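You operate a simulated robot arm through the tools that you are given. There is no shell and no other tool.

The job below is to be done with a simulated robot arm. You get a single attempt, and the scene is never put back.

## Task
Put things in order on the top of the window bench. At the end: the beige block stands on top of the brown carton (marked "FEET"); the green brush stands where the green felt block stood; the wood piece from the top of the window bench stands where the beige block stood; the green felt block from the top of the window bench stands where the wood piece stood; whatever was shut is shut again. Leave all else as you found it, and nothing knocked over.
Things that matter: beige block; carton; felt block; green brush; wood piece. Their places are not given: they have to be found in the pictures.

It is judged by the outcome, as a careful person would: the job done as asked, and still so three seconds after it is handed in. It fails if anything else is knocked over, pushed out of place, dropped, spilled or broken.

## Robot
A 7-joint arm with a two-finger parallel gripper, fixed in place. Base frame: the origin is at the foot of the arm, x ahead of it, y to its left, z up; the work surface is at about z = 0. Readings come in m, rad, newtons and seconds.
With the tool pointing down near the work surface it reaches from about 0.22 to 0.58 m from the base axis. Its first joint turns from -1.152 to 1.152 rad. Payload 2.5 kg.
The TCP is the grasp point between the finger pads, 0.023 m short of the fingertips. In the tool frame z runs along the fingers and y along their closing line. The gripper opens to 0.094 m. The fingers are 0.038 m wide and 0.01 m thick; the gripper's body (0.054 by 0.096 m) begins 0.039 m behind the TCP.
Orientation is that of the tool frame in the base frame, as a unit quaternion [w, x, y, z]. With the fingers straight down and closing along the base's y, the tool's x points along the base's -x, its y along +y and its z along -z.

## Interface
- The arm moves only by the tool step_arm. Its argument "plan" is a list of rows, each an object of numbers (a shift or turn left out is 0, a gripper value left out holds the last): "dx", "dy", "dz": the shift along the tool's x, y, z in m; "wx", "wy", "wz": the turn, a rotation vector about the tool's x, y, z in rad; "claw": the opening, from 0 (shut) to 1 (fully open). In form: [{"dx": .., "dy": .., "dz": .., "wx": .., "wy": .., "wz": .., "claw": ..}, ...]. A call has 1 to 20 rows; each row shifts and turns the commanded pose from where the row before left it, along the tool's axes as they then stand. Rows are played at 5 a second. More than 0.05 m and 0.15 rad between two rows, or a gripper value outside its range, and nothing of the call is played. A pose out of reach is approached as far as the arm can. The call stops where the force on the tool passes 40 N (or 10 N more than at its start, if that is more) or the arm is blocked; 0.2 s more then pass. Each finger travels about 0.108 m/s and halts on what it meets, pressing with about 32 N; the grip force reading is that of the motor and also rises with nothing between the fingers. The clock runs only during rows and for 0.2 s after the last one: add rows that do not move to give the fingers time. The reply holds the time, the measured pose of the TCP, the force on the tool along the base axes, the opening and the grip force, in the units named above and with some noise, with the torque about the TCP (base axes, N m) and any sound that the robot's microphone picked up.
- Cameras (640 x 400 px; columns grow to the right, rows downward): "scene" is fixed at [0.1176, -0.4043, 0.546]; the picture's right is [0.85, -0.53, 0.00], its down [-0.30, -0.48, -0.83] and it looks along [0.44, 0.70, -0.56] (base axes); focal length 370 px, centre (320, 200). "wrist" rides on the gripper at [0.086, 0.016, -0.074] in the tool frame; the picture's right is [-0.18, 0.98, 0.00], its down [-0.58, -0.11, -0.81] and it looks along [-0.79, -0.15, 0.59] (tool axes); focal length 243 px, centre (320, 200).
- grab_frame(camera): a new picture of that camera. The clock stands still meanwhile.
- measure_at(camera, pixels): for up to 12 pixels [column, row] of the newest picture of that camera ("zoom" is the newest enlarged one), the place [x, y, z] in the base frame of the surface seen there, good to about 0.002 m. The clock stands still meanwhile.
- enlarge(camera, box): a new picture of the part [left, top, right, bottom] of that camera's present view, enlarged. The clock stands still meanwhile.
- hand_in(): hands the job in; it is judged then, once.

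Leave the gripper open and the arm clear of the work at the hand-in unless told otherwise.

The tools are called by a JSON object that holds its "method" and its "body". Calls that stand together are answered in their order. step_arm: Moves the arm, as the interface text tells. Its arguments: {"type":"object","properties":{"plan":{"type":"array"}},"required":["plan"]} The other tools are called the same way: grab_frame (camera) takes a picture; measure_at (camera, pixels) gives the place of the surface under pixels of a picture; enlarge (camera, box) takes an enlarged picture of a part of a camera's view; hand_in () hands the job in.

At the start:

```text
clock: 0.0
position: [0.4021, 0.0747, 0.273]
tcp_rot: [0.001, 0.0, 1.0, 0.0]
contact_force: [-1.2, 0.8, 0.1]
moment: [-0.01, 0.0, 0.02]
gripper_width: 0.0941
finger_force: 0.1
```

scene: 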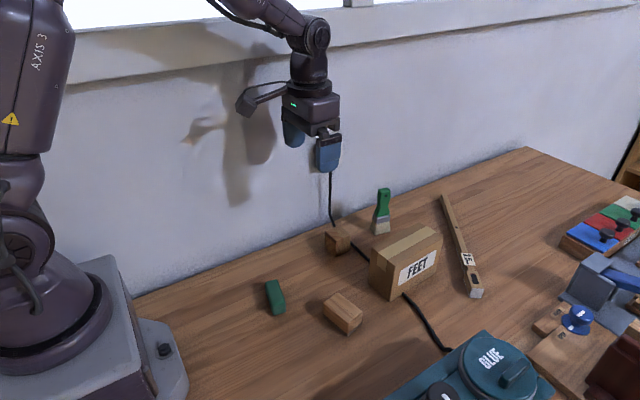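
wrist: 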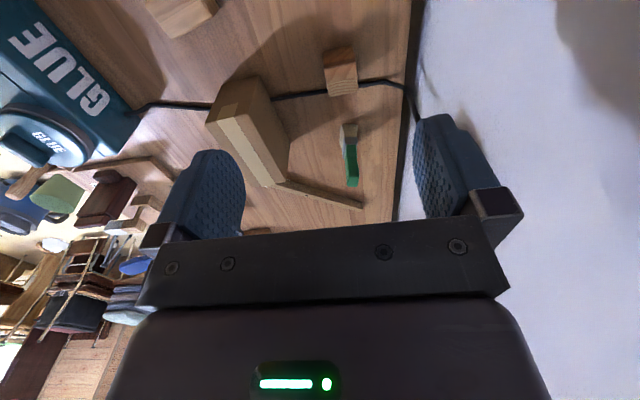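

I see the carton "FEET" near (405,262), the green brush standing at (382,210), a wood cube at (338,241), a beige block at (343,312) and a green felt block at (275,297). First I'll enlarge these for detail.

{"method": "enlarge", "body": {"camera": "scene", "box": [240, 170, 500, 340]}}

{"method": "enlarge", "body": {"camera": "wrist", "box": [120, 0, 440, 220]}}

```text
2.35 times, centred on (370, 255) of scene
```

zoom: 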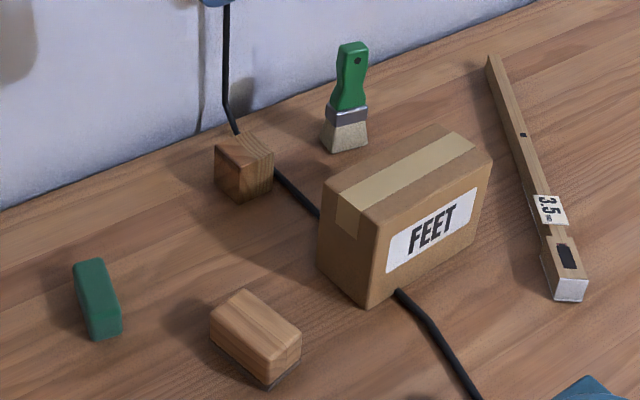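

```text
1.82 times, centred on (280, 110) of wrist
```

zoom: 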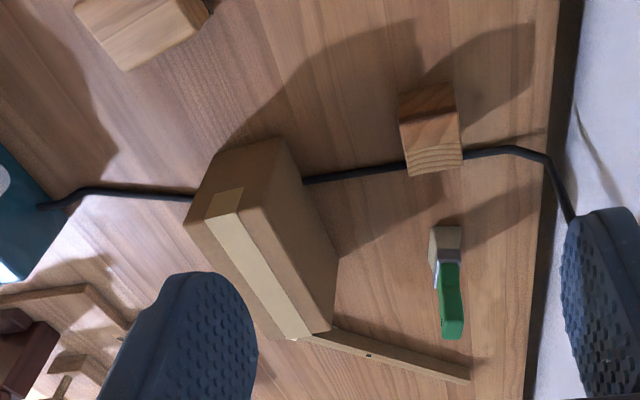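

The block at (343,312) looks lighter with a dark underside, and the cube at (338,241) shows end grain. I'll look closer at each, and at the right side of the bench for lookalikes.

{"method": "enlarge", "body": {"camera": "scene", "box": [310, 280, 374, 340]}}

{"method": "enlarge", "body": {"camera": "scene", "box": [480, 180, 640, 400]}}

{"method": "enlarge", "body": {"camera": "wrist", "box": [0, 120, 200, 340]}}

{"method": "enlarge", "body": {"camera": "scene", "box": [360, 310, 560, 400]}}

```text
6.67 times, centred on (342, 310) of scene
```

zoom: 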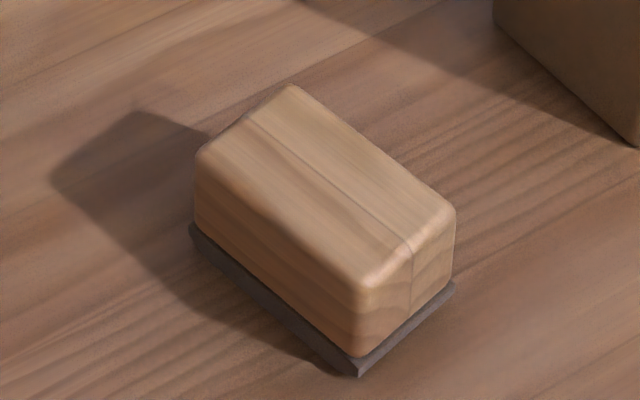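

```text
1.82 times, centred on (560, 290) of scene
```

zoom: 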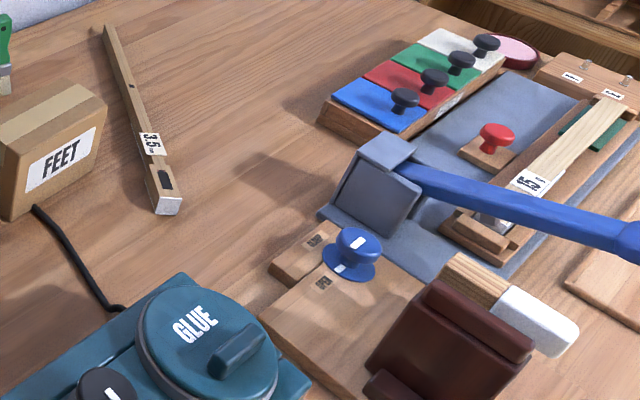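

```text
1.82 times, centred on (100, 230) of wrist
```

zoom: 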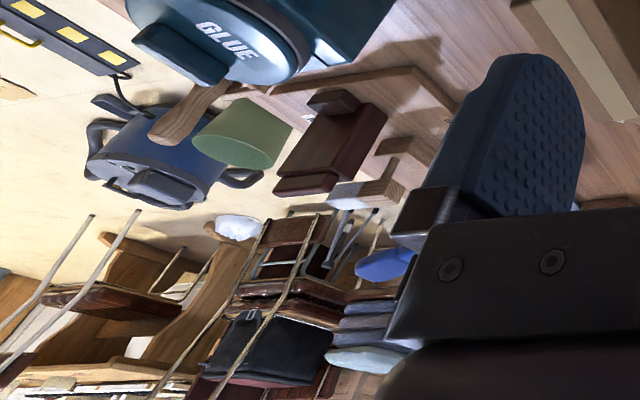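

```text
3.20 times, centred on (460, 355) of scene
```

zoom: 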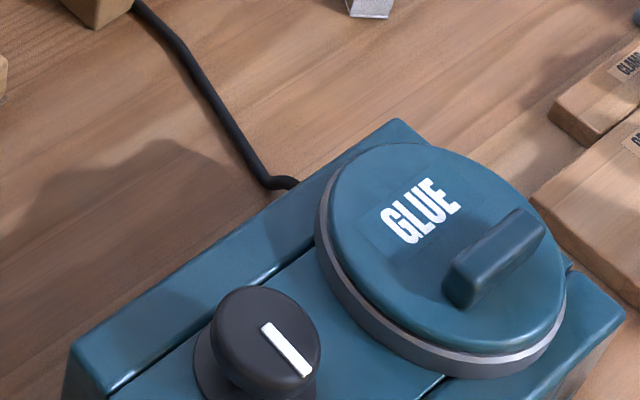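

Next I'll look closely at the cube and the cord beside it, the brush, and the felt block.

{"method": "enlarge", "body": {"camera": "scene", "box": [310, 215, 374, 260]}}

{"method": "measure_at", "body": {"camera": "zoom", "pixels": [[320, 200], [200, 200], [400, 200], [320, 300], [320, 120], [450, 320], [500, 300], [100, 300], [300, 350]]}}

{"method": "enlarge", "body": {"camera": "scene", "box": [350, 180, 414, 240]}}

{"method": "enlarge", "body": {"camera": "scene", "box": [245, 270, 309, 325]}}

{"method": "enlarge", "body": {"camera": "wrist", "box": [290, 30, 420, 200]}}

```text
8.89 times, centred on (342, 238) of scene
```

zoom: 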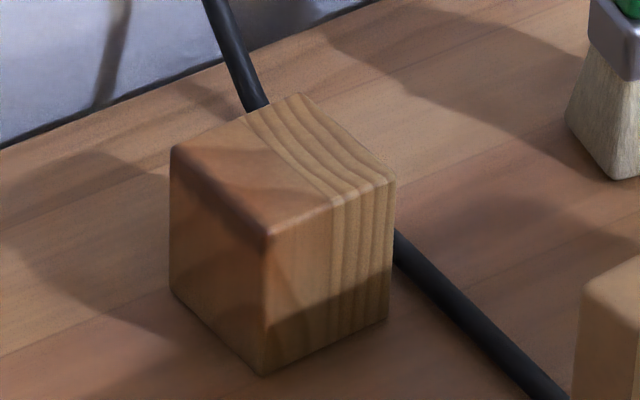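

```text
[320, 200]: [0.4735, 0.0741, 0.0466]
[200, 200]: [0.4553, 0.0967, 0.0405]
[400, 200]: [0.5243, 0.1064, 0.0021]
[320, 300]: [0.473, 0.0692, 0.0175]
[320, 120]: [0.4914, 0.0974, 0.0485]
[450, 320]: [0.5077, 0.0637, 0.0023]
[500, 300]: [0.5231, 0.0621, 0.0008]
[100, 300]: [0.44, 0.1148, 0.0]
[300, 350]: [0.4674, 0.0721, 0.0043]
```

```text
6.67 times, centred on (382, 210) of scene
```

zoom: 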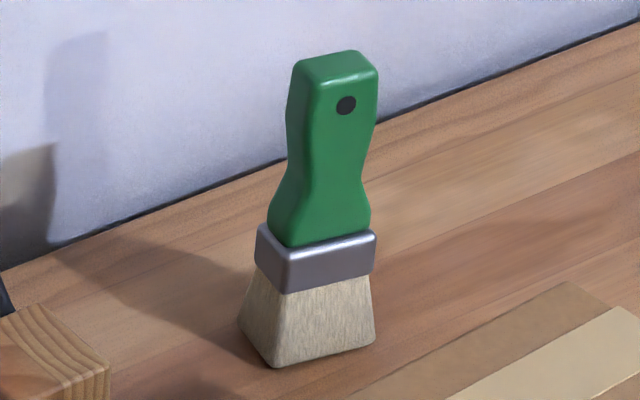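

```text
7.27 times, centred on (277, 298) of scene
```

zoom: 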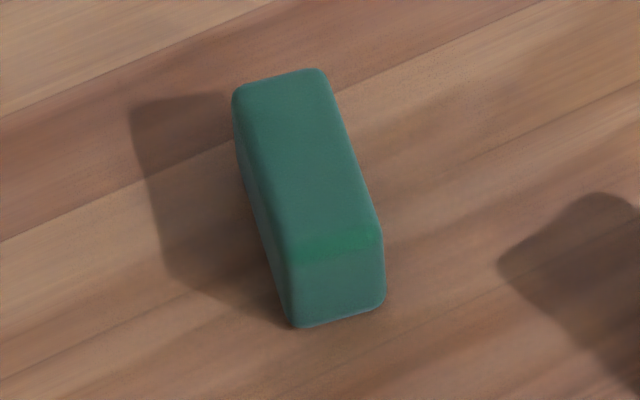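

```text
2.35 times, centred on (355, 115) of wrist
```

zoom: 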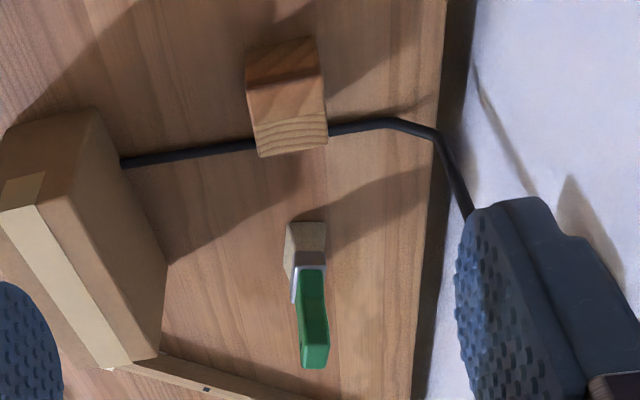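

The cord runs right behind the cube. Now I'll measure the objects one at a time, starting with the beige block's outline.

{"method": "enlarge", "body": {"camera": "scene", "box": [310, 280, 374, 340]}}

{"method": "measure_at", "body": {"camera": "zoom", "pixels": [[290, 92], [205, 150], [445, 208], [365, 280], [320, 180], [360, 340], [450, 270], [200, 215], [358, 373], [453, 288], [192, 235], [250, 120]]}}

{"method": "enlarge", "body": {"camera": "scene", "box": [310, 215, 374, 260]}}

{"method": "measure_at", "body": {"camera": "zoom", "pixels": [[177, 152], [295, 100], [268, 228], [388, 180], [282, 165], [265, 368], [386, 315], [174, 290], [400, 245], [258, 92], [530, 370], [225, 20]]}}

{"method": "enlarge", "body": {"camera": "scene", "box": [245, 270, 309, 325]}}

{"method": "measure_at", "body": {"camera": "zoom", "pixels": [[240, 92], [318, 74], [295, 255], [376, 232], [305, 160], [296, 320], [380, 300], [245, 170], [340, 280], [260, 200], [400, 300], [200, 240]]}}

{"method": "enlarge", "body": {"camera": "scene", "box": [350, 180, 414, 240]}}

{"method": "measure_at", "body": {"camera": "zoom", "pixels": [[340, 62], [300, 70], [370, 75], [335, 160], [360, 160], [295, 160], [280, 245], [290, 280], [370, 250], [275, 362], [370, 340], [243, 325]]}}

```text
6.67 times, centred on (342, 310) of scene
```

zoom: 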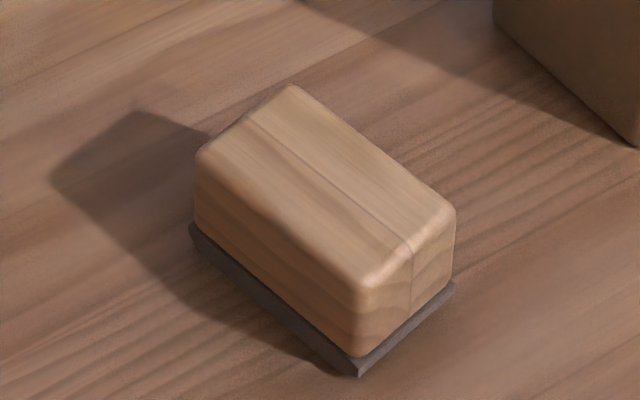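

```text
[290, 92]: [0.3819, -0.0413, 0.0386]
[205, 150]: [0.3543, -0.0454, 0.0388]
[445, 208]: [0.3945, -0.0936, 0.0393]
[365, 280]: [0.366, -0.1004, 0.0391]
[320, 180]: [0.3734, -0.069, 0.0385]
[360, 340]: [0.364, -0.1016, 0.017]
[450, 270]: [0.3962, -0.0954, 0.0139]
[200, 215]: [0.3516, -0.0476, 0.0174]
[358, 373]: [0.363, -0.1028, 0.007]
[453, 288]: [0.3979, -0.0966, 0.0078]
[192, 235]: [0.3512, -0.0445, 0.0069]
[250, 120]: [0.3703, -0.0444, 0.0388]
```

```text
8.89 times, centred on (342, 238) of scene
```

zoom: 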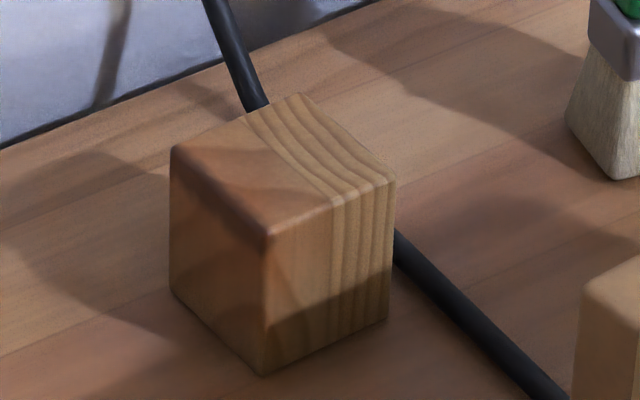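

```text
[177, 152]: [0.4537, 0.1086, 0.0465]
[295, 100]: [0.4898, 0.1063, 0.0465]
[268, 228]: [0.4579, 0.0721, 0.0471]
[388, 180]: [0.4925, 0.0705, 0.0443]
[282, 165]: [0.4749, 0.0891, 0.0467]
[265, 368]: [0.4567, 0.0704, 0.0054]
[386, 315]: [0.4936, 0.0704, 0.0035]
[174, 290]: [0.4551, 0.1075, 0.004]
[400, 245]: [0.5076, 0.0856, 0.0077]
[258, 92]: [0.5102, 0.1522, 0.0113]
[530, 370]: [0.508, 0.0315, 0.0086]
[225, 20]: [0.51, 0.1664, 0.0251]
```

```text
7.27 times, centred on (277, 298) of scene
```

zoom: 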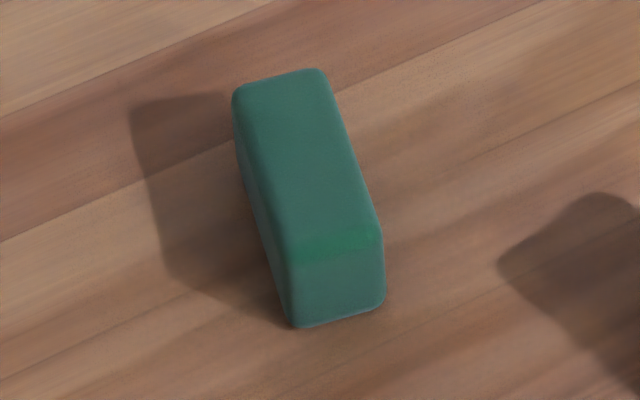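

```text
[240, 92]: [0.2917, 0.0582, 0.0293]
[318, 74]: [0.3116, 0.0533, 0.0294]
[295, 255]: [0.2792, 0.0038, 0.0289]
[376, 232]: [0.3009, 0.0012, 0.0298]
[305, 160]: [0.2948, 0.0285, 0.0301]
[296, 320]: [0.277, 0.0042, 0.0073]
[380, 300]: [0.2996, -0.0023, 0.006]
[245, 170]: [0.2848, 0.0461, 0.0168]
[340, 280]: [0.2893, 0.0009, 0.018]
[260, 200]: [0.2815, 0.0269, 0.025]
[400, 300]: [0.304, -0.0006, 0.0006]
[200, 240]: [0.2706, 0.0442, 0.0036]
```

```text
6.67 times, centred on (382, 210) of scene
```

zoom: 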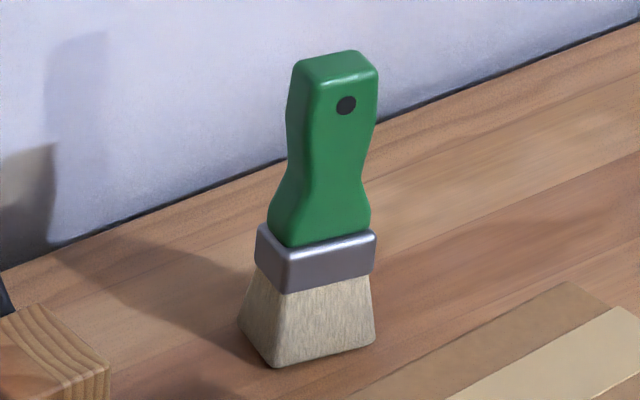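

```text
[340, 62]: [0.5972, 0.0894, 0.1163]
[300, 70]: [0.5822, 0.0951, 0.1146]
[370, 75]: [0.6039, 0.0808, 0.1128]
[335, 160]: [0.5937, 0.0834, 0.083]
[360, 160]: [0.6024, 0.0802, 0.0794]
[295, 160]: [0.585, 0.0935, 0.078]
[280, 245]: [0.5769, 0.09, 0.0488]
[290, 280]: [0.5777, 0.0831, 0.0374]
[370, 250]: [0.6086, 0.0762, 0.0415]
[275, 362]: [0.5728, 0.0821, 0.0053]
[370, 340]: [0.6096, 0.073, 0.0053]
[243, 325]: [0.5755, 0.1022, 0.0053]
```

Next I'll measure the carton, the bench surface around it, the stick and the wall.

{"method": "enlarge", "body": {"camera": "scene", "box": [360, 215, 450, 305]}}

{"method": "measure_at", "body": {"camera": "scene", "pixels": [[373, 254], [424, 228], [441, 239], [397, 266], [408, 245], [386, 250], [391, 299], [371, 287], [434, 268], [395, 260], [430, 235], [443, 200]]}}

{"method": "measure_at", "body": {"camera": "scene", "pixels": [[300, 225], [360, 180], [420, 150], [200, 250], [480, 295], [468, 255], [445, 197], [420, 320], [340, 25], [340, 60], [450, 360], [500, 350]]}}

```text
4.44 times, centred on (405, 260) of scene
```

zoom: 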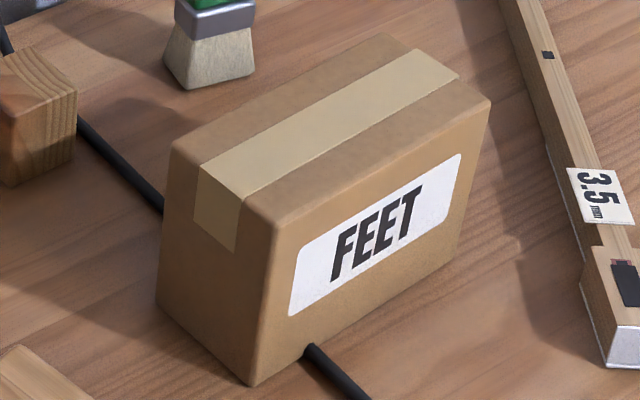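

```text
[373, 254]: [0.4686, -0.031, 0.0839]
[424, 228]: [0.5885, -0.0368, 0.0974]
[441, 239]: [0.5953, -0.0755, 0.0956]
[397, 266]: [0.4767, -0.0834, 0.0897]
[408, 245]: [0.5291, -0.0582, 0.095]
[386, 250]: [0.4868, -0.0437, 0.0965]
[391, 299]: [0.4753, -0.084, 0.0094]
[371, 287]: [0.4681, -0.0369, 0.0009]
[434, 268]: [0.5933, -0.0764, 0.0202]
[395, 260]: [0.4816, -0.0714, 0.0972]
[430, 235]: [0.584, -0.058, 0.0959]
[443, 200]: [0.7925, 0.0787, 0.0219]
```

```text
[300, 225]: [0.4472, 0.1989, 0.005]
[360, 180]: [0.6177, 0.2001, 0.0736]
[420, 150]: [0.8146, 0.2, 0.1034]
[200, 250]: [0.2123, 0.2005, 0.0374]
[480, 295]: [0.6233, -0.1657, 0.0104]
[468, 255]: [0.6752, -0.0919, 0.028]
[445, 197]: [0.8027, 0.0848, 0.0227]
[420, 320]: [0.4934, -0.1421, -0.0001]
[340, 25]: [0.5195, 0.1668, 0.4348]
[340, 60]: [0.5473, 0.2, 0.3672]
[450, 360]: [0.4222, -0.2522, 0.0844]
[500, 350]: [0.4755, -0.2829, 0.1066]
```

The beige block's top centre is at about (0.374, -0.070) with its top at z 0.039, and its long axis lies at about -77°. The carton top is at z 0.0965, centred near (0.532, -0.056). I'll move above the beige block while still high, and turn the fingers to close across its short side.

{"method": "step_arm", "body": {"plan": [{"dx": 0.0056, "dy": -0.029}, {"dx": 0.0056, "dy": -0.029}, {"dx": 0.0056, "dy": -0.029}, {"dx": 0.0056, "dy": -0.029}, {"dx": 0.0056, "dy": -0.029}, {"wz": 0.134}, {"wz": 0.134}, {"wz": 0.134}, {"wz": 0.134}, {"wz": 0.134}, {"wz": 0.134}, {"wz": 0.134}, {"wz": 0.134}, {"wz": 0.134}, {"wz": 0.133}, {}, {}]}}

{"method": "grab_frame", "body": {"camera": "wrist"}}

{"method": "grab_frame", "body": {"camera": "scene"}}

```text
clock: 3.6
position: [0.3747, -0.0702, 0.2726]
tcp_rot: [0.001, 0.621, 0.784, 0.0]
contact_force: [-0.7, 0.7, 0.3]
moment: [-0.01, 0.01, 0.02]
gripper_width: 0.0941
finger_force: 0.1
```

```text
taken
```

wrist: 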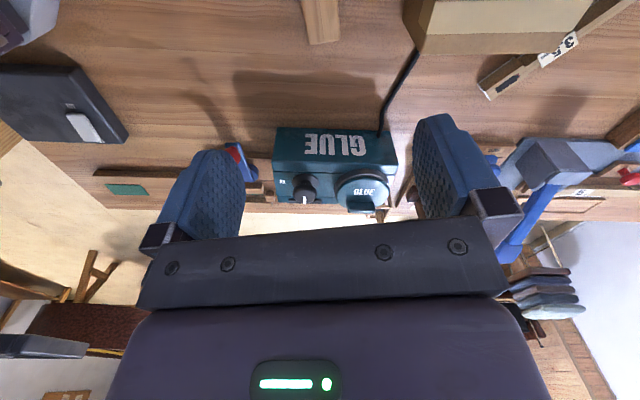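

```text
taken
```

scene: 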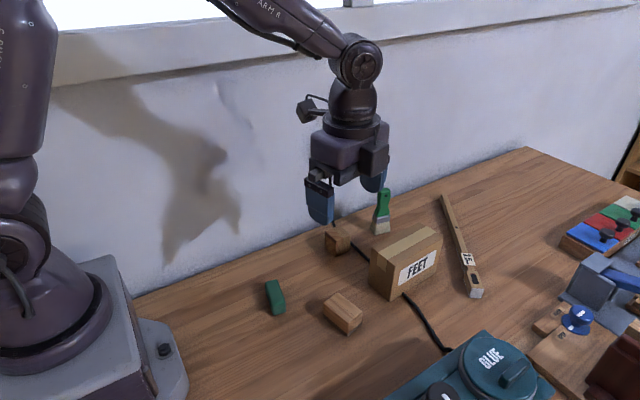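

The pose is right at (0.3747, -0.0702) with a turn of -76.8°. Before grasping, I'll enlarge the wrist view to see what else is on and around the bench: the dark box at (60,100) and the green patch at (125,188).

{"method": "enlarge", "body": {"camera": "wrist", "box": [0, 0, 280, 220]}}

{"method": "enlarge", "body": {"camera": "wrist", "box": [400, 60, 640, 320]}}

{"method": "enlarge", "body": {"camera": "wrist", "box": [280, 0, 360, 60]}}

```text
1.82 times, centred on (140, 110) of wrist
```

zoom: 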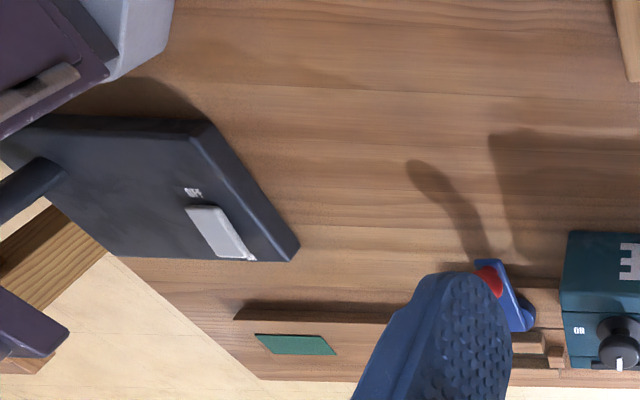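

```text
1.54 times, centred on (520, 190) of wrist
```

zoom: 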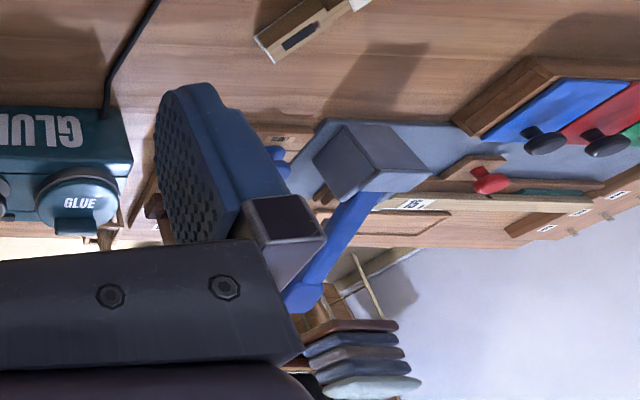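

```text
6.67 times, centred on (320, 30) of wrist
```

zoom: 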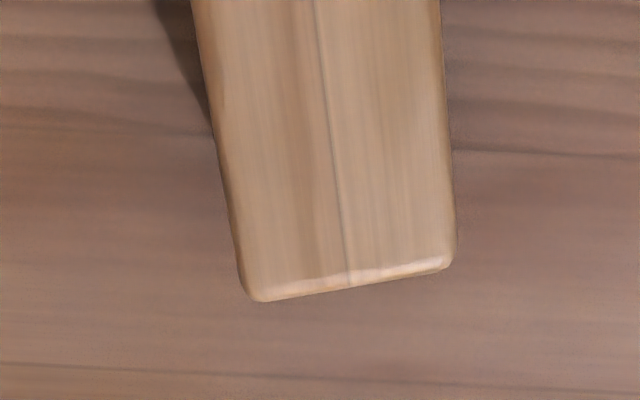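

There are no confusing lookalikes. Next I'll descend on the beige block to a TCP height of about z 0.034, which keeps the fingertips above its grey pad, stopping short first to check.

{"method": "step_arm", "body": {"plan": [{"dz": 0.035}, {"dz": 0.035}, {"dz": 0.035}, {"dz": 0.035}, {"dz": 0.03}, {}, {}]}}

{"method": "grab_frame", "body": {"camera": "scene"}}

{"method": "enlarge", "body": {"camera": "scene", "box": [270, 220, 410, 350]}}

```text
clock: 5.2
position: [0.3743, -0.0704, 0.1021]
tcp_rot: [0.001, 0.621, 0.784, 0.0]
contact_force: [-0.4, -0.3, -0.1]
moment: [0.04, -0.01, -0.01]
gripper_width: 0.0938
finger_force: 0.0
```

```text
taken
```

scene: 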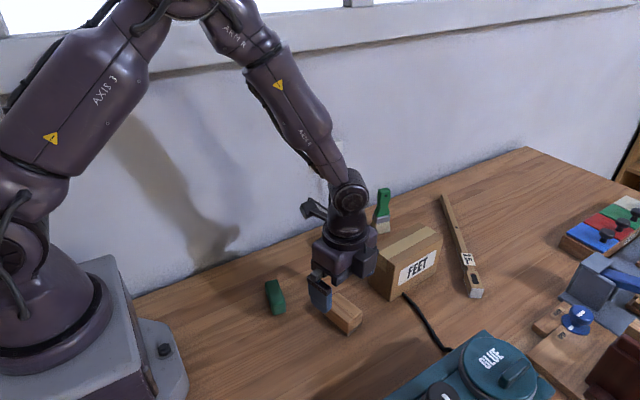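

```text
3.08 times, centred on (340, 285) of scene
```

zoom: 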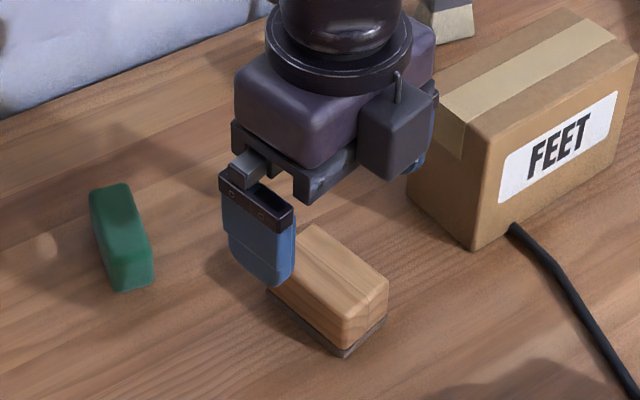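

The fingers straddle the block with the carton well clear. I'll lower 0.068 m slowly.

{"method": "step_arm", "body": {"plan": [{"dz": 0.02}, {"dz": 0.02}, {"dz": 0.015}, {"dz": 0.013}, {}, {}]}}

{"method": "enlarge", "body": {"camera": "scene", "box": [290, 240, 400, 350]}}

```text
clock: 6.6
position: [0.3759, -0.0698, 0.0348]
tcp_rot: [0.0, 0.621, 0.784, 0.0]
contact_force: [0.9, 0.0, -0.7]
moment: [0.0, 0.02, 0.04]
gripper_width: 0.0942
finger_force: 0.1
```

```text
3.64 times, centred on (345, 295) of scene
```

zoom: 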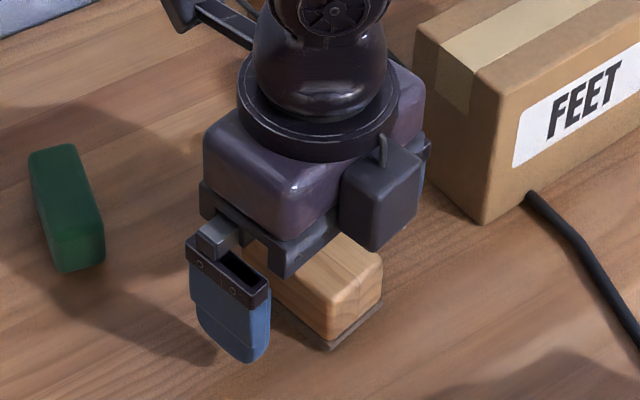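

The height is 0.035 and there is no contact. I'll close the gripper on the block.

{"method": "step_arm", "body": {"plan": [{"claw": 0.0}, {}, {}, {}, {}]}}

{"method": "enlarge", "body": {"camera": "scene", "box": [290, 240, 400, 350]}}

```text
clock: 7.8
position: [0.3742, -0.0693, 0.0359]
tcp_rot: [0.0, 0.621, 0.784, -0.001]
contact_force: [-0.6, 0.9, -0.5]
moment: [-0.01, -0.02, 0.02]
gripper_width: 0.0368
finger_force: 31.5
```

```text
3.64 times, centred on (345, 295) of scene
```

zoom: 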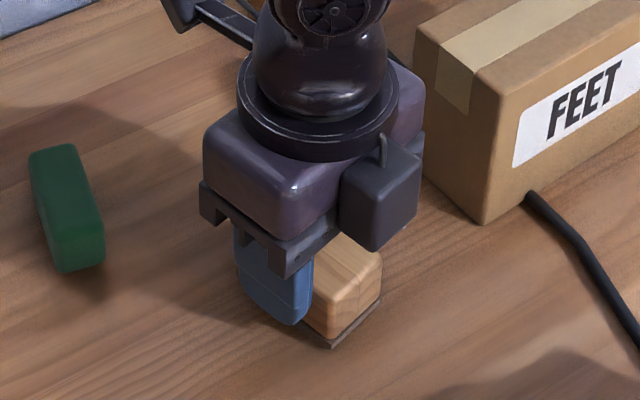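

The grip holds at width 0.0368. I'll lift straight up to about z 0.2 and check that the whole block, pad included, comes with it.

{"method": "step_arm", "body": {"plan": [{"dz": -0.01}, {"dz": -0.02}, {"dz": -0.03}, {"dz": -0.035}, {"dz": -0.035}, {"dz": -0.035}, {}]}}

{"method": "grab_frame", "body": {"camera": "scene"}}

{"method": "enlarge", "body": {"camera": "scene", "box": [290, 150, 430, 350]}}

```text
clock: 9.4
position: [0.373, -0.067, 0.2016]
tcp_rot: [0.0, 0.621, 0.784, -0.001]
contact_force: [-0.2, 0.3, -1.3]
moment: [0.0, 0.01, 0.02]
gripper_width: 0.0373
finger_force: 31.7
```

```text
taken
```

scene: 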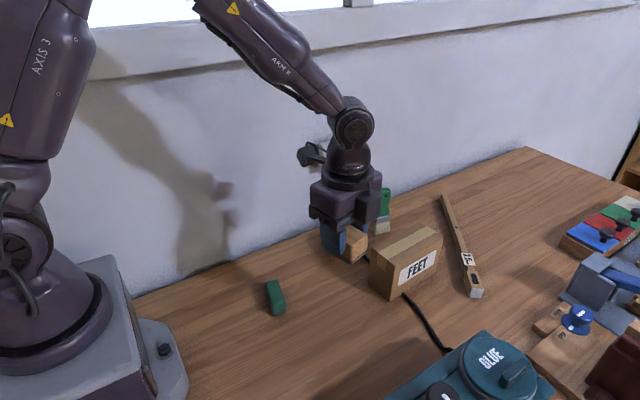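

```text
2.00 times, centred on (360, 250) of scene
```

zoom: 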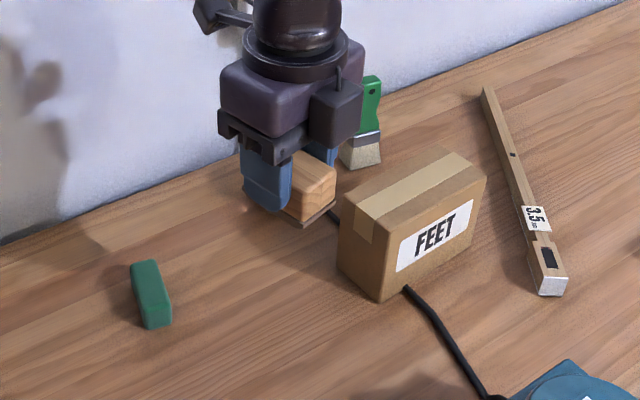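

The block and its pad are held together. I'll re-measure the carton's top edges closely for the placing spot while the view is clear, and also check the spot the block left.

{"method": "enlarge", "body": {"camera": "scene", "box": [360, 215, 450, 305]}}

{"method": "measure_at", "body": {"camera": "zoom", "pixels": [[178, 148], [275, 215], [270, 228], [385, 42], [484, 100], [330, 130], [245, 190], [420, 80], [200, 160], [225, 175], [250, 375], [160, 300]]}}

```text
4.44 times, centred on (405, 260) of scene
```

zoom: 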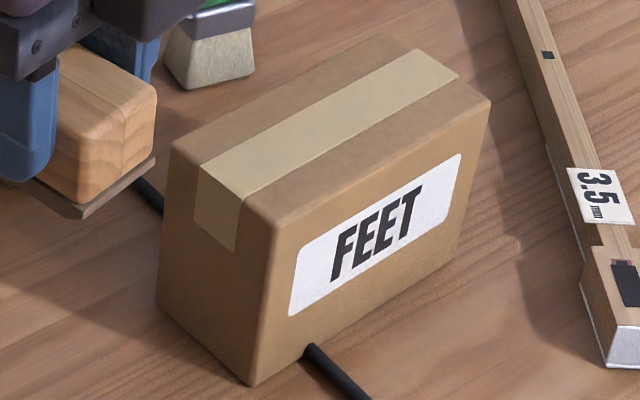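

```text
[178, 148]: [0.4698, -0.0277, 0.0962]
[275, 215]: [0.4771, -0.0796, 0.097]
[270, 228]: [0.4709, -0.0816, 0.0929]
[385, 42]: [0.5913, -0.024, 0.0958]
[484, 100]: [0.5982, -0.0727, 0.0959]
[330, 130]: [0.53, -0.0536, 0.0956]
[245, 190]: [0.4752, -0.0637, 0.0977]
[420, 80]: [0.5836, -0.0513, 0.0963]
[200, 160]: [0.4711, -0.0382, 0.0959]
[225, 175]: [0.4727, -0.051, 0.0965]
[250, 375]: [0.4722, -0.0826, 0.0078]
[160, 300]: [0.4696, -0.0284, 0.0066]
```

The carton top's centre is about (0.533, -0.052) at z 0.0965, with its long axis at about +3.8°. Staying high, I'll turn the block onto that axis and then carry it over the carton.

{"method": "step_arm", "body": {"plan": [{"wz": -0.1405}, {"wz": -0.1405}, {"wz": -0.1405}, {"wz": -0.1405}, {"wz": -0.1405}, {"wz": -0.1405}, {"wz": -0.1405}, {"wz": -0.1405}, {"wz": -0.1405}, {"wz": -0.1405}, {"dx": -0.03196, "dy": 0.0013}, {"dx": -0.03196, "dy": 0.0013}, {"dx": -0.03196, "dy": 0.0013}, {"dx": -0.03196, "dy": 0.0013}, {"dx": -0.03196, "dy": 0.0013}, {}, {}]}}

{"method": "grab_frame", "body": {"camera": "scene"}}

{"method": "grab_frame", "body": {"camera": "wrist"}}

```text
clock: 13.0
position: [0.5321, -0.0522, 0.1998]
tcp_rot: [0.0, -0.031, 1.0, 0.0]
contact_force: [0.8, 0.0, -2.0]
moment: [0.03, -0.03, -0.03]
gripper_width: 0.0374
finger_force: 32.1
```

```text
taken
```

scene: 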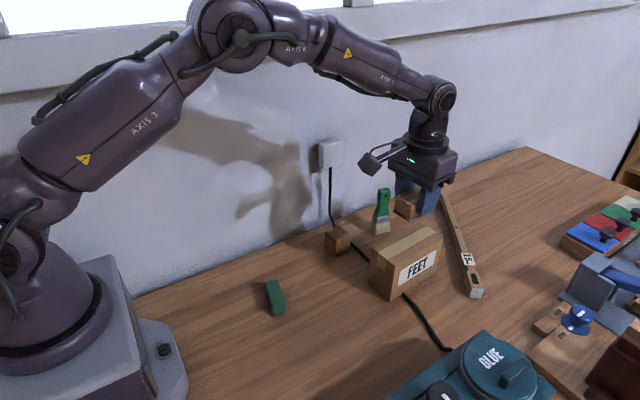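

```text
taken
```

wrist: 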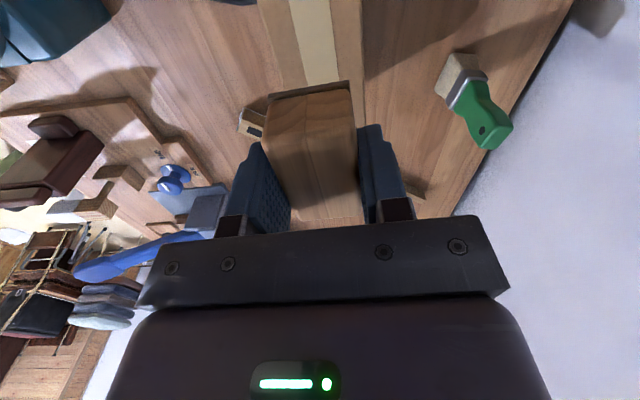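

The block lines up with the carton's tape in the wrist view. I'll lower to just above contact at a TCP height of about 0.137.

{"method": "step_arm", "body": {"plan": [{"dz": 0.02}, {"dz": 0.02}, {"dz": 0.015}, {"dz": 0.008}, {}, {}]}}

{"method": "enlarge", "body": {"camera": "scene", "box": [350, 180, 460, 300]}}

{"method": "grab_frame", "body": {"camera": "wrist"}}

```text
clock: 14.4
position: [0.533, -0.0529, 0.1378]
tcp_rot: [0.0, -0.032, 0.999, -0.001]
contact_force: [0.5, 1.1, -0.3]
moment: [-0.01, 0.01, 0.01]
gripper_width: 0.0373
finger_force: 32.6
```

```text
3.33 times, centred on (405, 240) of scene
```

zoom: 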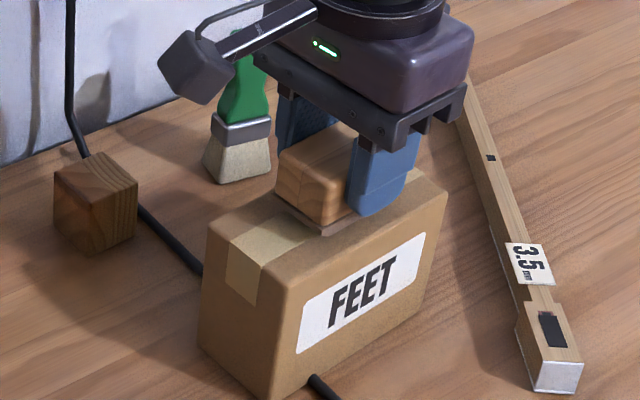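

```text
taken
```

wrist: 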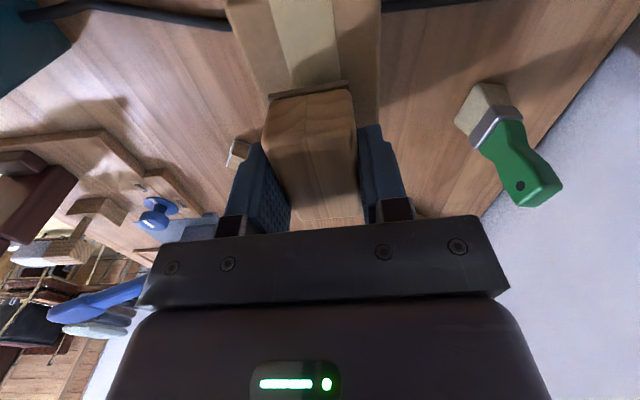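

About 5 mm remains. I'll lower in small steps and watch the vertical force.

{"method": "step_arm", "body": {"plan": [{"dz": 0.002}, {"dz": 0.0015}, {"dz": 0.001}, {}, {}]}}

{"method": "enlarge", "body": {"camera": "scene", "box": [370, 210, 450, 280]}}

```text
clock: 15.6
position: [0.5336, -0.0531, 0.1336]
tcp_rot: [0.0, -0.033, 0.999, -0.001]
contact_force: [0.1, 0.1, -0.2]
moment: [-0.04, -0.03, 0.0]
gripper_width: 0.0374
finger_force: 32.5
```

```text
5.71 times, centred on (410, 245) of scene
```

zoom: 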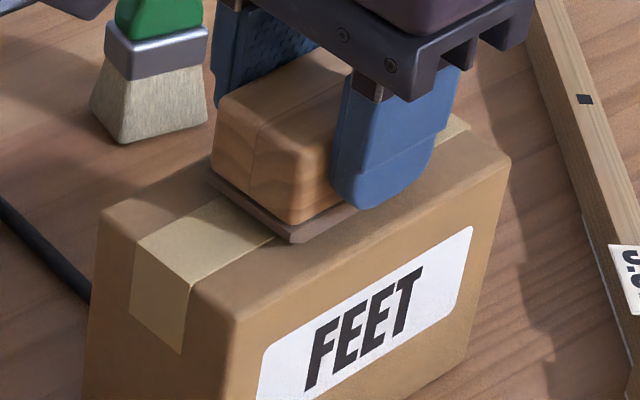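

{"method": "step_arm", "body": {"plan": [{"dz": 0.001}, {"dz": 0.0005}, {}, {}]}}

{"method": "enlarge", "body": {"camera": "scene", "box": [370, 210, 450, 280]}}

```text
clock: 16.6
position: [0.5331, -0.0529, 0.1309]
tcp_rot: [0.0, -0.032, 0.999, 0.0]
contact_force: [-0.5, -0.2, -1.1]
moment: [-0.02, -0.01, -0.03]
gripper_width: 0.0375
finger_force: 31.4
```

```text
5.71 times, centred on (410, 245) of scene
```

zoom: 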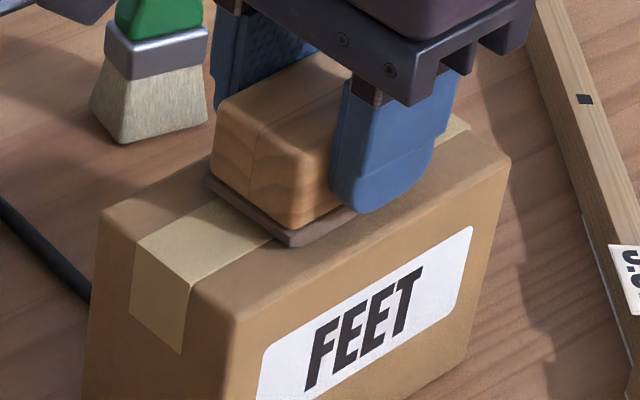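

It is nearly touching, with no force yet. I'll go two more tiny steps.

{"method": "step_arm", "body": {"plan": [{"dz": 0.0007}, {}, {"dz": 0.0006}, {}, {}]}}

{"method": "enlarge", "body": {"camera": "scene", "box": [370, 210, 450, 280]}}

```text
clock: 17.8
position: [0.5341, -0.0509, 0.1303]
tcp_rot: [0.0, -0.033, 0.999, 0.0]
contact_force: [0.7, -0.2, 3.6]
moment: [0.02, -0.01, 0.0]
gripper_width: 0.0373
finger_force: 31.9
```

```text
5.71 times, centred on (410, 245) of scene
```

zoom: 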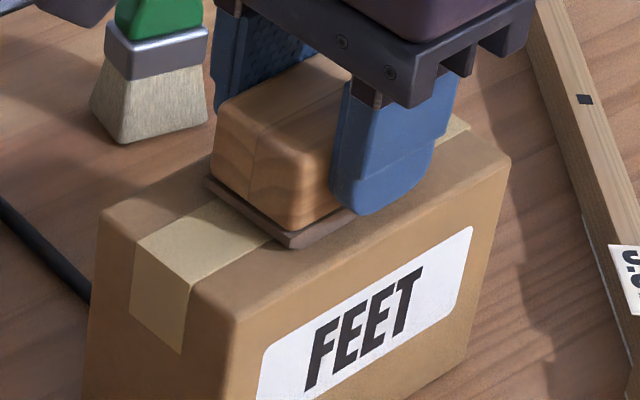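

The force of 3.6 N upward shows the block is resting on the carton. I'll open gradually and then rise.

{"method": "step_arm", "body": {"plan": [{"claw": 0.45}, {"claw": 0.55}, {"claw": 0.7}, {}, {"dz": -0.015}, {"dz": -0.03}, {"dz": -0.03}, {"dz": -0.03}, {}]}}

{"method": "grab_frame", "body": {"camera": "scene"}}

{"method": "enlarge", "body": {"camera": "scene", "box": [370, 210, 450, 280]}}

```text
clock: 19.8
position: [0.5352, -0.052, 0.2346]
tcp_rot: [0.0, -0.032, 0.999, 0.0]
contact_force: [0.4, -0.3, -0.6]
moment: [0.02, 0.02, 0.01]
gripper_width: 0.0658
finger_force: 0.0
```

```text
taken
```

scene: 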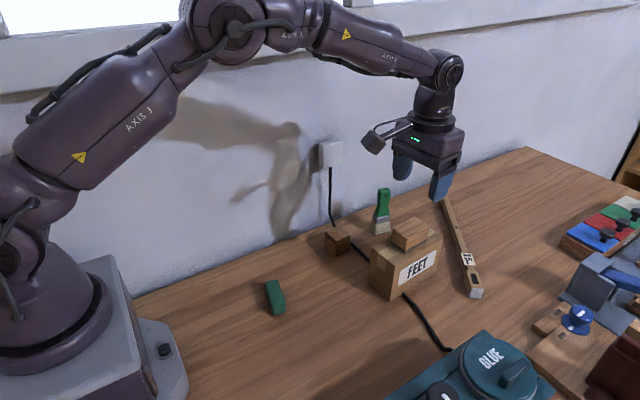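

```text
5.71 times, centred on (410, 245) of scene
```

zoom: 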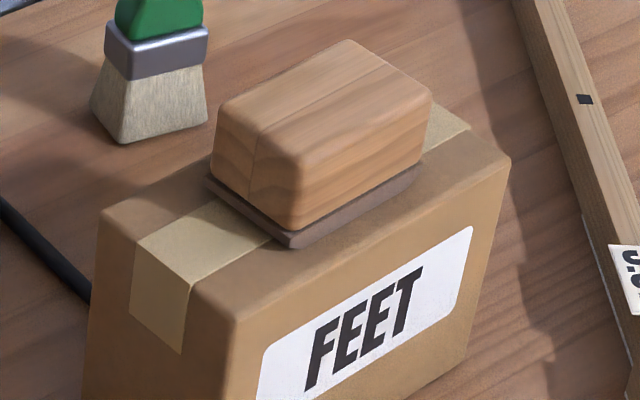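

The beige block sits flat and centred on the carton. Next is the wood piece at about (0.474, 0.0893). I'll move above it, turned about -2.5° to square with its faces.

{"method": "step_arm", "body": {"plan": [{"dx": 0.00992, "dy": 0.02918}, {"dx": 0.00992, "dy": 0.02918}, {"dx": 0.00992, "dy": 0.02918}, {"dx": 0.00992, "dy": 0.02918}, {"dx": 0.00992, "dy": 0.02918}, {"wz": 0.109}, {"claw": 0.9}, {"dz": 0.03}, {"dz": 0.03}, {"dz": 0.03}, {}, {}]}}

{"method": "grab_frame", "body": {"camera": "scene"}}

{"method": "enlarge", "body": {"camera": "scene", "box": [280, 150, 400, 280]}}

{"method": "grab_frame", "body": {"camera": "wrist"}}

```text
clock: 22.4
position: [0.4726, 0.0899, 0.1452]
tcp_rot: [0.0, 0.021, 1.0, -0.001]
contact_force: [0.2, 0.3, -0.5]
moment: [-0.01, 0.01, 0.04]
gripper_width: 0.0847
finger_force: 0.1
```

```text
taken
```

scene: 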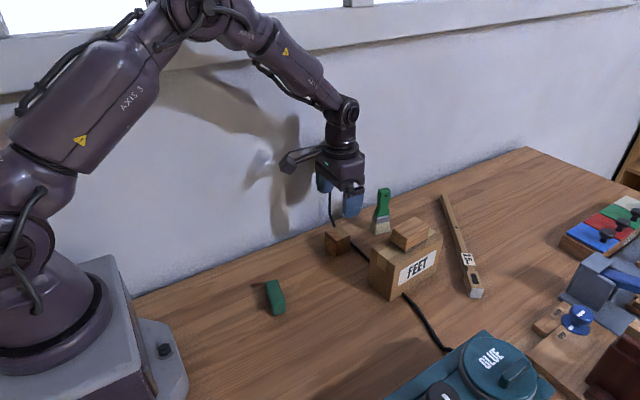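

```text
3.08 times, centred on (340, 215) of scene
```

zoom: 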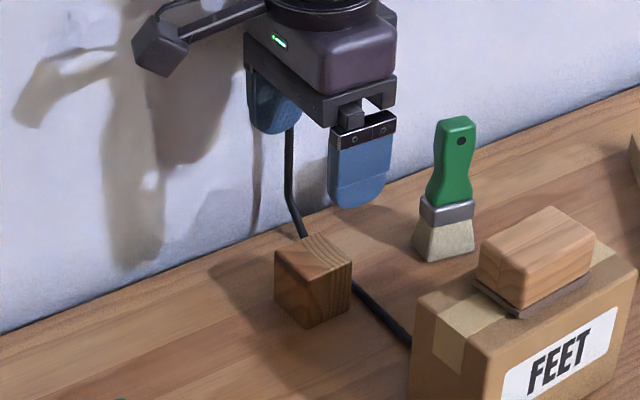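

```text
taken
```

wrist: 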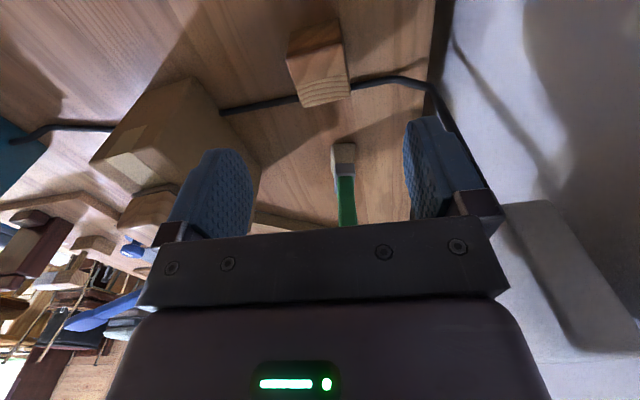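

The gripper is square over the cube with the brush and cord clear. I'll descend to about z 0.034.

{"method": "step_arm", "body": {"plan": [{"dz": 0.03}, {"dz": 0.03}, {"dz": 0.02}, {"dz": 0.015}, {"dz": 0.015}, {}, {}]}}

{"method": "enlarge", "body": {"camera": "scene", "box": [280, 150, 400, 280]}}

```text
clock: 24.0
position: [0.4744, 0.0895, 0.0355]
tcp_rot: [0.0, 0.021, 1.0, 0.0]
contact_force: [-0.2, 0.5, -0.4]
moment: [0.0, -0.01, -0.01]
gripper_width: 0.0848
finger_force: 0.1
```

```text
3.08 times, centred on (340, 215) of scene
```

zoom: 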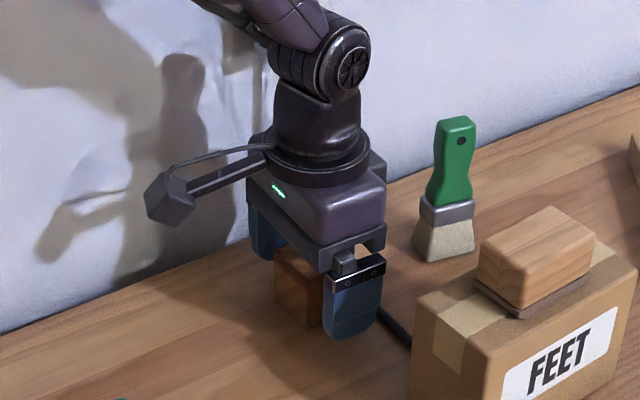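

I'm at the grasp height with no contact. I'll close on the cube, then lift straight up.

{"method": "step_arm", "body": {"plan": [{"claw": 0.0}, {}, {}, {}, {}]}}

{"method": "step_arm", "body": {"plan": [{"dz": -0.01}, {"dz": -0.02}, {"dz": -0.03}, {"dz": -0.035}, {"dz": -0.035}, {"dz": -0.035}, {}]}}

{"method": "grab_frame", "body": {"camera": "scene"}}

{"method": "grab_frame", "body": {"camera": "wrist"}}

```text
clock: 25.2
position: [0.4736, 0.0896, 0.0357]
tcp_rot: [0.0, 0.022, 1.0, 0.001]
contact_force: [0.2, 0.5, 1.7]
moment: [-0.01, -0.05, -0.02]
gripper_width: 0.0389
finger_force: 31.9
```

```text
clock: 26.8
position: [0.4741, 0.0911, 0.2014]
tcp_rot: [0.0, 0.021, 1.0, 0.0]
contact_force: [0.2, 0.7, -0.6]
moment: [0.01, -0.02, -0.04]
gripper_width: 0.0389
finger_force: 31.9
```

```text
taken
```

scene: 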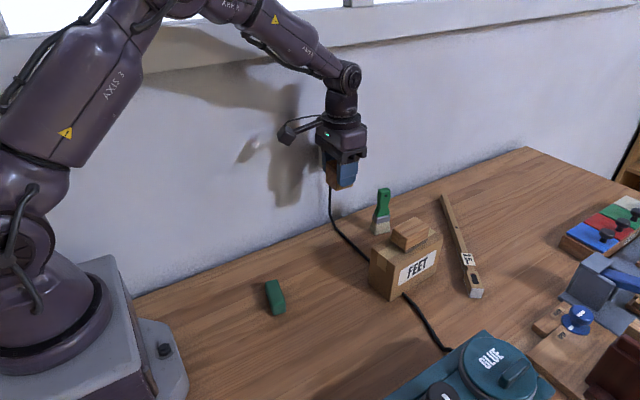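

```text
taken
```

wrist: 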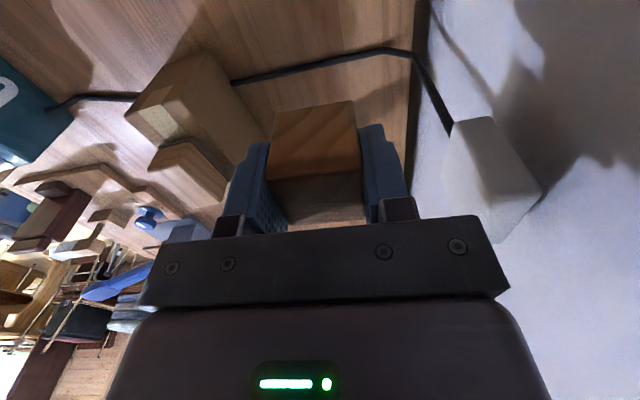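

The cube is held firmly. I'll carry it over the beige block's old spot at (0.374, -0.070), turn it to that block's alignment, and lower it most of the way.

{"method": "step_arm", "body": {"plan": [{"dx": 0.0155, "dy": -0.02725}, {"dx": 0.0155, "dy": -0.02725}, {"dx": 0.0155, "dy": -0.02725}, {"dx": 0.0155, "dy": -0.02725}, {"dx": 0.0155, "dy": -0.02725}, {"dx": 0.0155, "dy": -0.02725}, {"wz": -0.138}, {"wz": -0.138}, {"dz": 0.03}, {"dz": 0.03}, {"dz": 0.03}, {"dz": 0.03}, {"dz": 0.02}, {"dz": 0.015}, {}, {}]}}

{"method": "grab_frame", "body": {"camera": "scene"}}

{"method": "enlarge", "body": {"camera": "scene", "box": [280, 220, 400, 350]}}

```text
clock: 30.2
position: [0.3743, -0.0667, 0.0427]
tcp_rot: [0.0, -0.115, 0.993, 0.0]
contact_force: [0.3, 0.3, -0.8]
moment: [0.02, -0.02, 0.01]
gripper_width: 0.039
finger_force: 32.8
```

```text
taken
```

scene: 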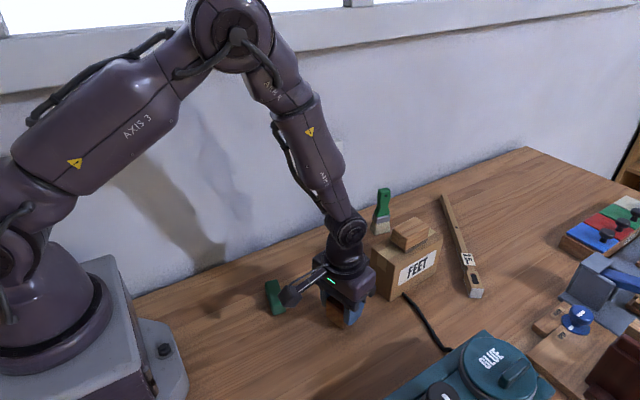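

```text
3.08 times, centred on (340, 285) of scene
```

zoom: 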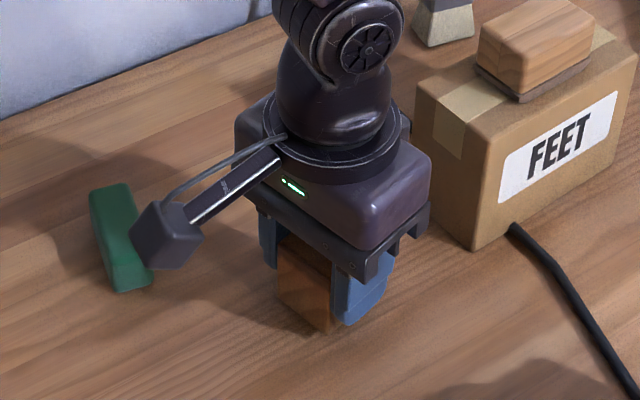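

The cube hovers about 10 mm up over the spot, and the camera arm is well above the felt block. I'll lower gently to contact.

{"method": "step_arm", "body": {"plan": [{"dz": 0.005}, {"dz": 0.003}, {"dz": 0.001}, {}, {"dz": 0.0007}, {}, {}]}}

{"method": "enlarge", "body": {"camera": "scene", "box": [310, 270, 380, 340]}}

```text
clock: 31.8
position: [0.3758, -0.0678, 0.0359]
tcp_rot: [0.002, -0.116, 0.993, 0.0]
contact_force: [-0.2, 1.4, 11.4]
moment: [0.06, -0.07, -0.01]
gripper_width: 0.0394
finger_force: 32.0
```

```text
5.71 times, centred on (345, 305) of scene
```

zoom: 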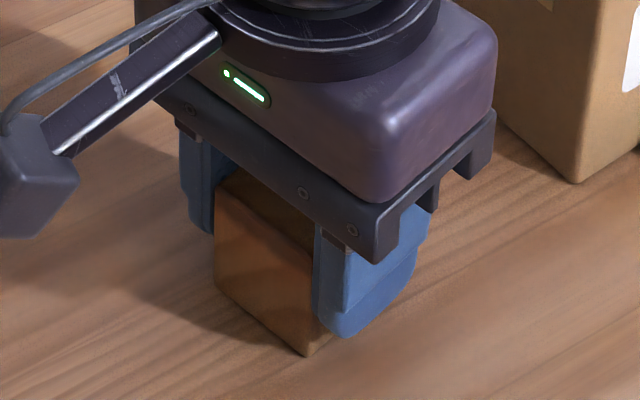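

Contact is at 11 N. I'll ease up by under a millimetre, open gradually and rise.

{"method": "step_arm", "body": {"plan": [{"dz": -0.0008}, {"claw": 0.45}, {"claw": 0.55}, {"claw": 0.7}, {}, {"dz": -0.015}, {"dz": -0.03}, {"dz": -0.03}, {"dz": -0.03}, {"dz": -0.03}, {"dz": -0.03}, {}]}}

{"method": "grab_frame", "body": {"camera": "scene"}}

{"method": "enlarge", "body": {"camera": "scene", "box": [310, 275, 374, 335]}}

```text
clock: 34.4
position: [0.3737, -0.0699, 0.2013]
tcp_rot: [0.001, -0.115, 0.993, 0.0]
contact_force: [-0.3, 0.2, 0.2]
moment: [-0.07, -0.02, -0.04]
gripper_width: 0.0656
finger_force: 0.1
```

```text
taken
```

scene: 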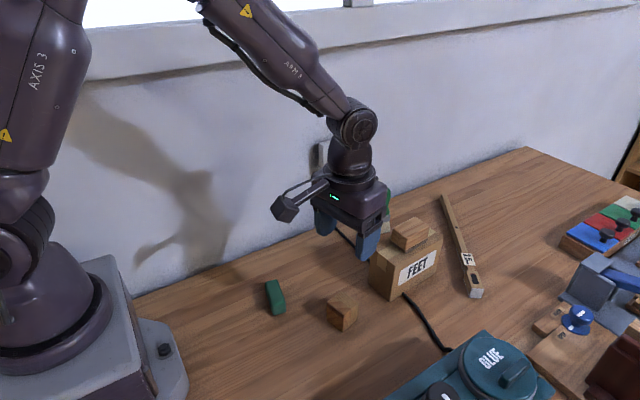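

```text
6.67 times, centred on (342, 305) of scene
```

zoom: 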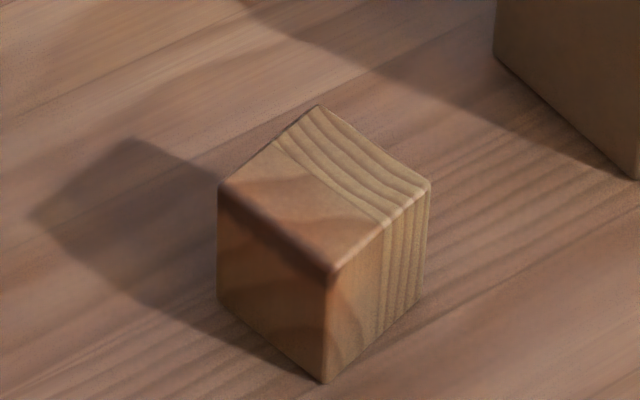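

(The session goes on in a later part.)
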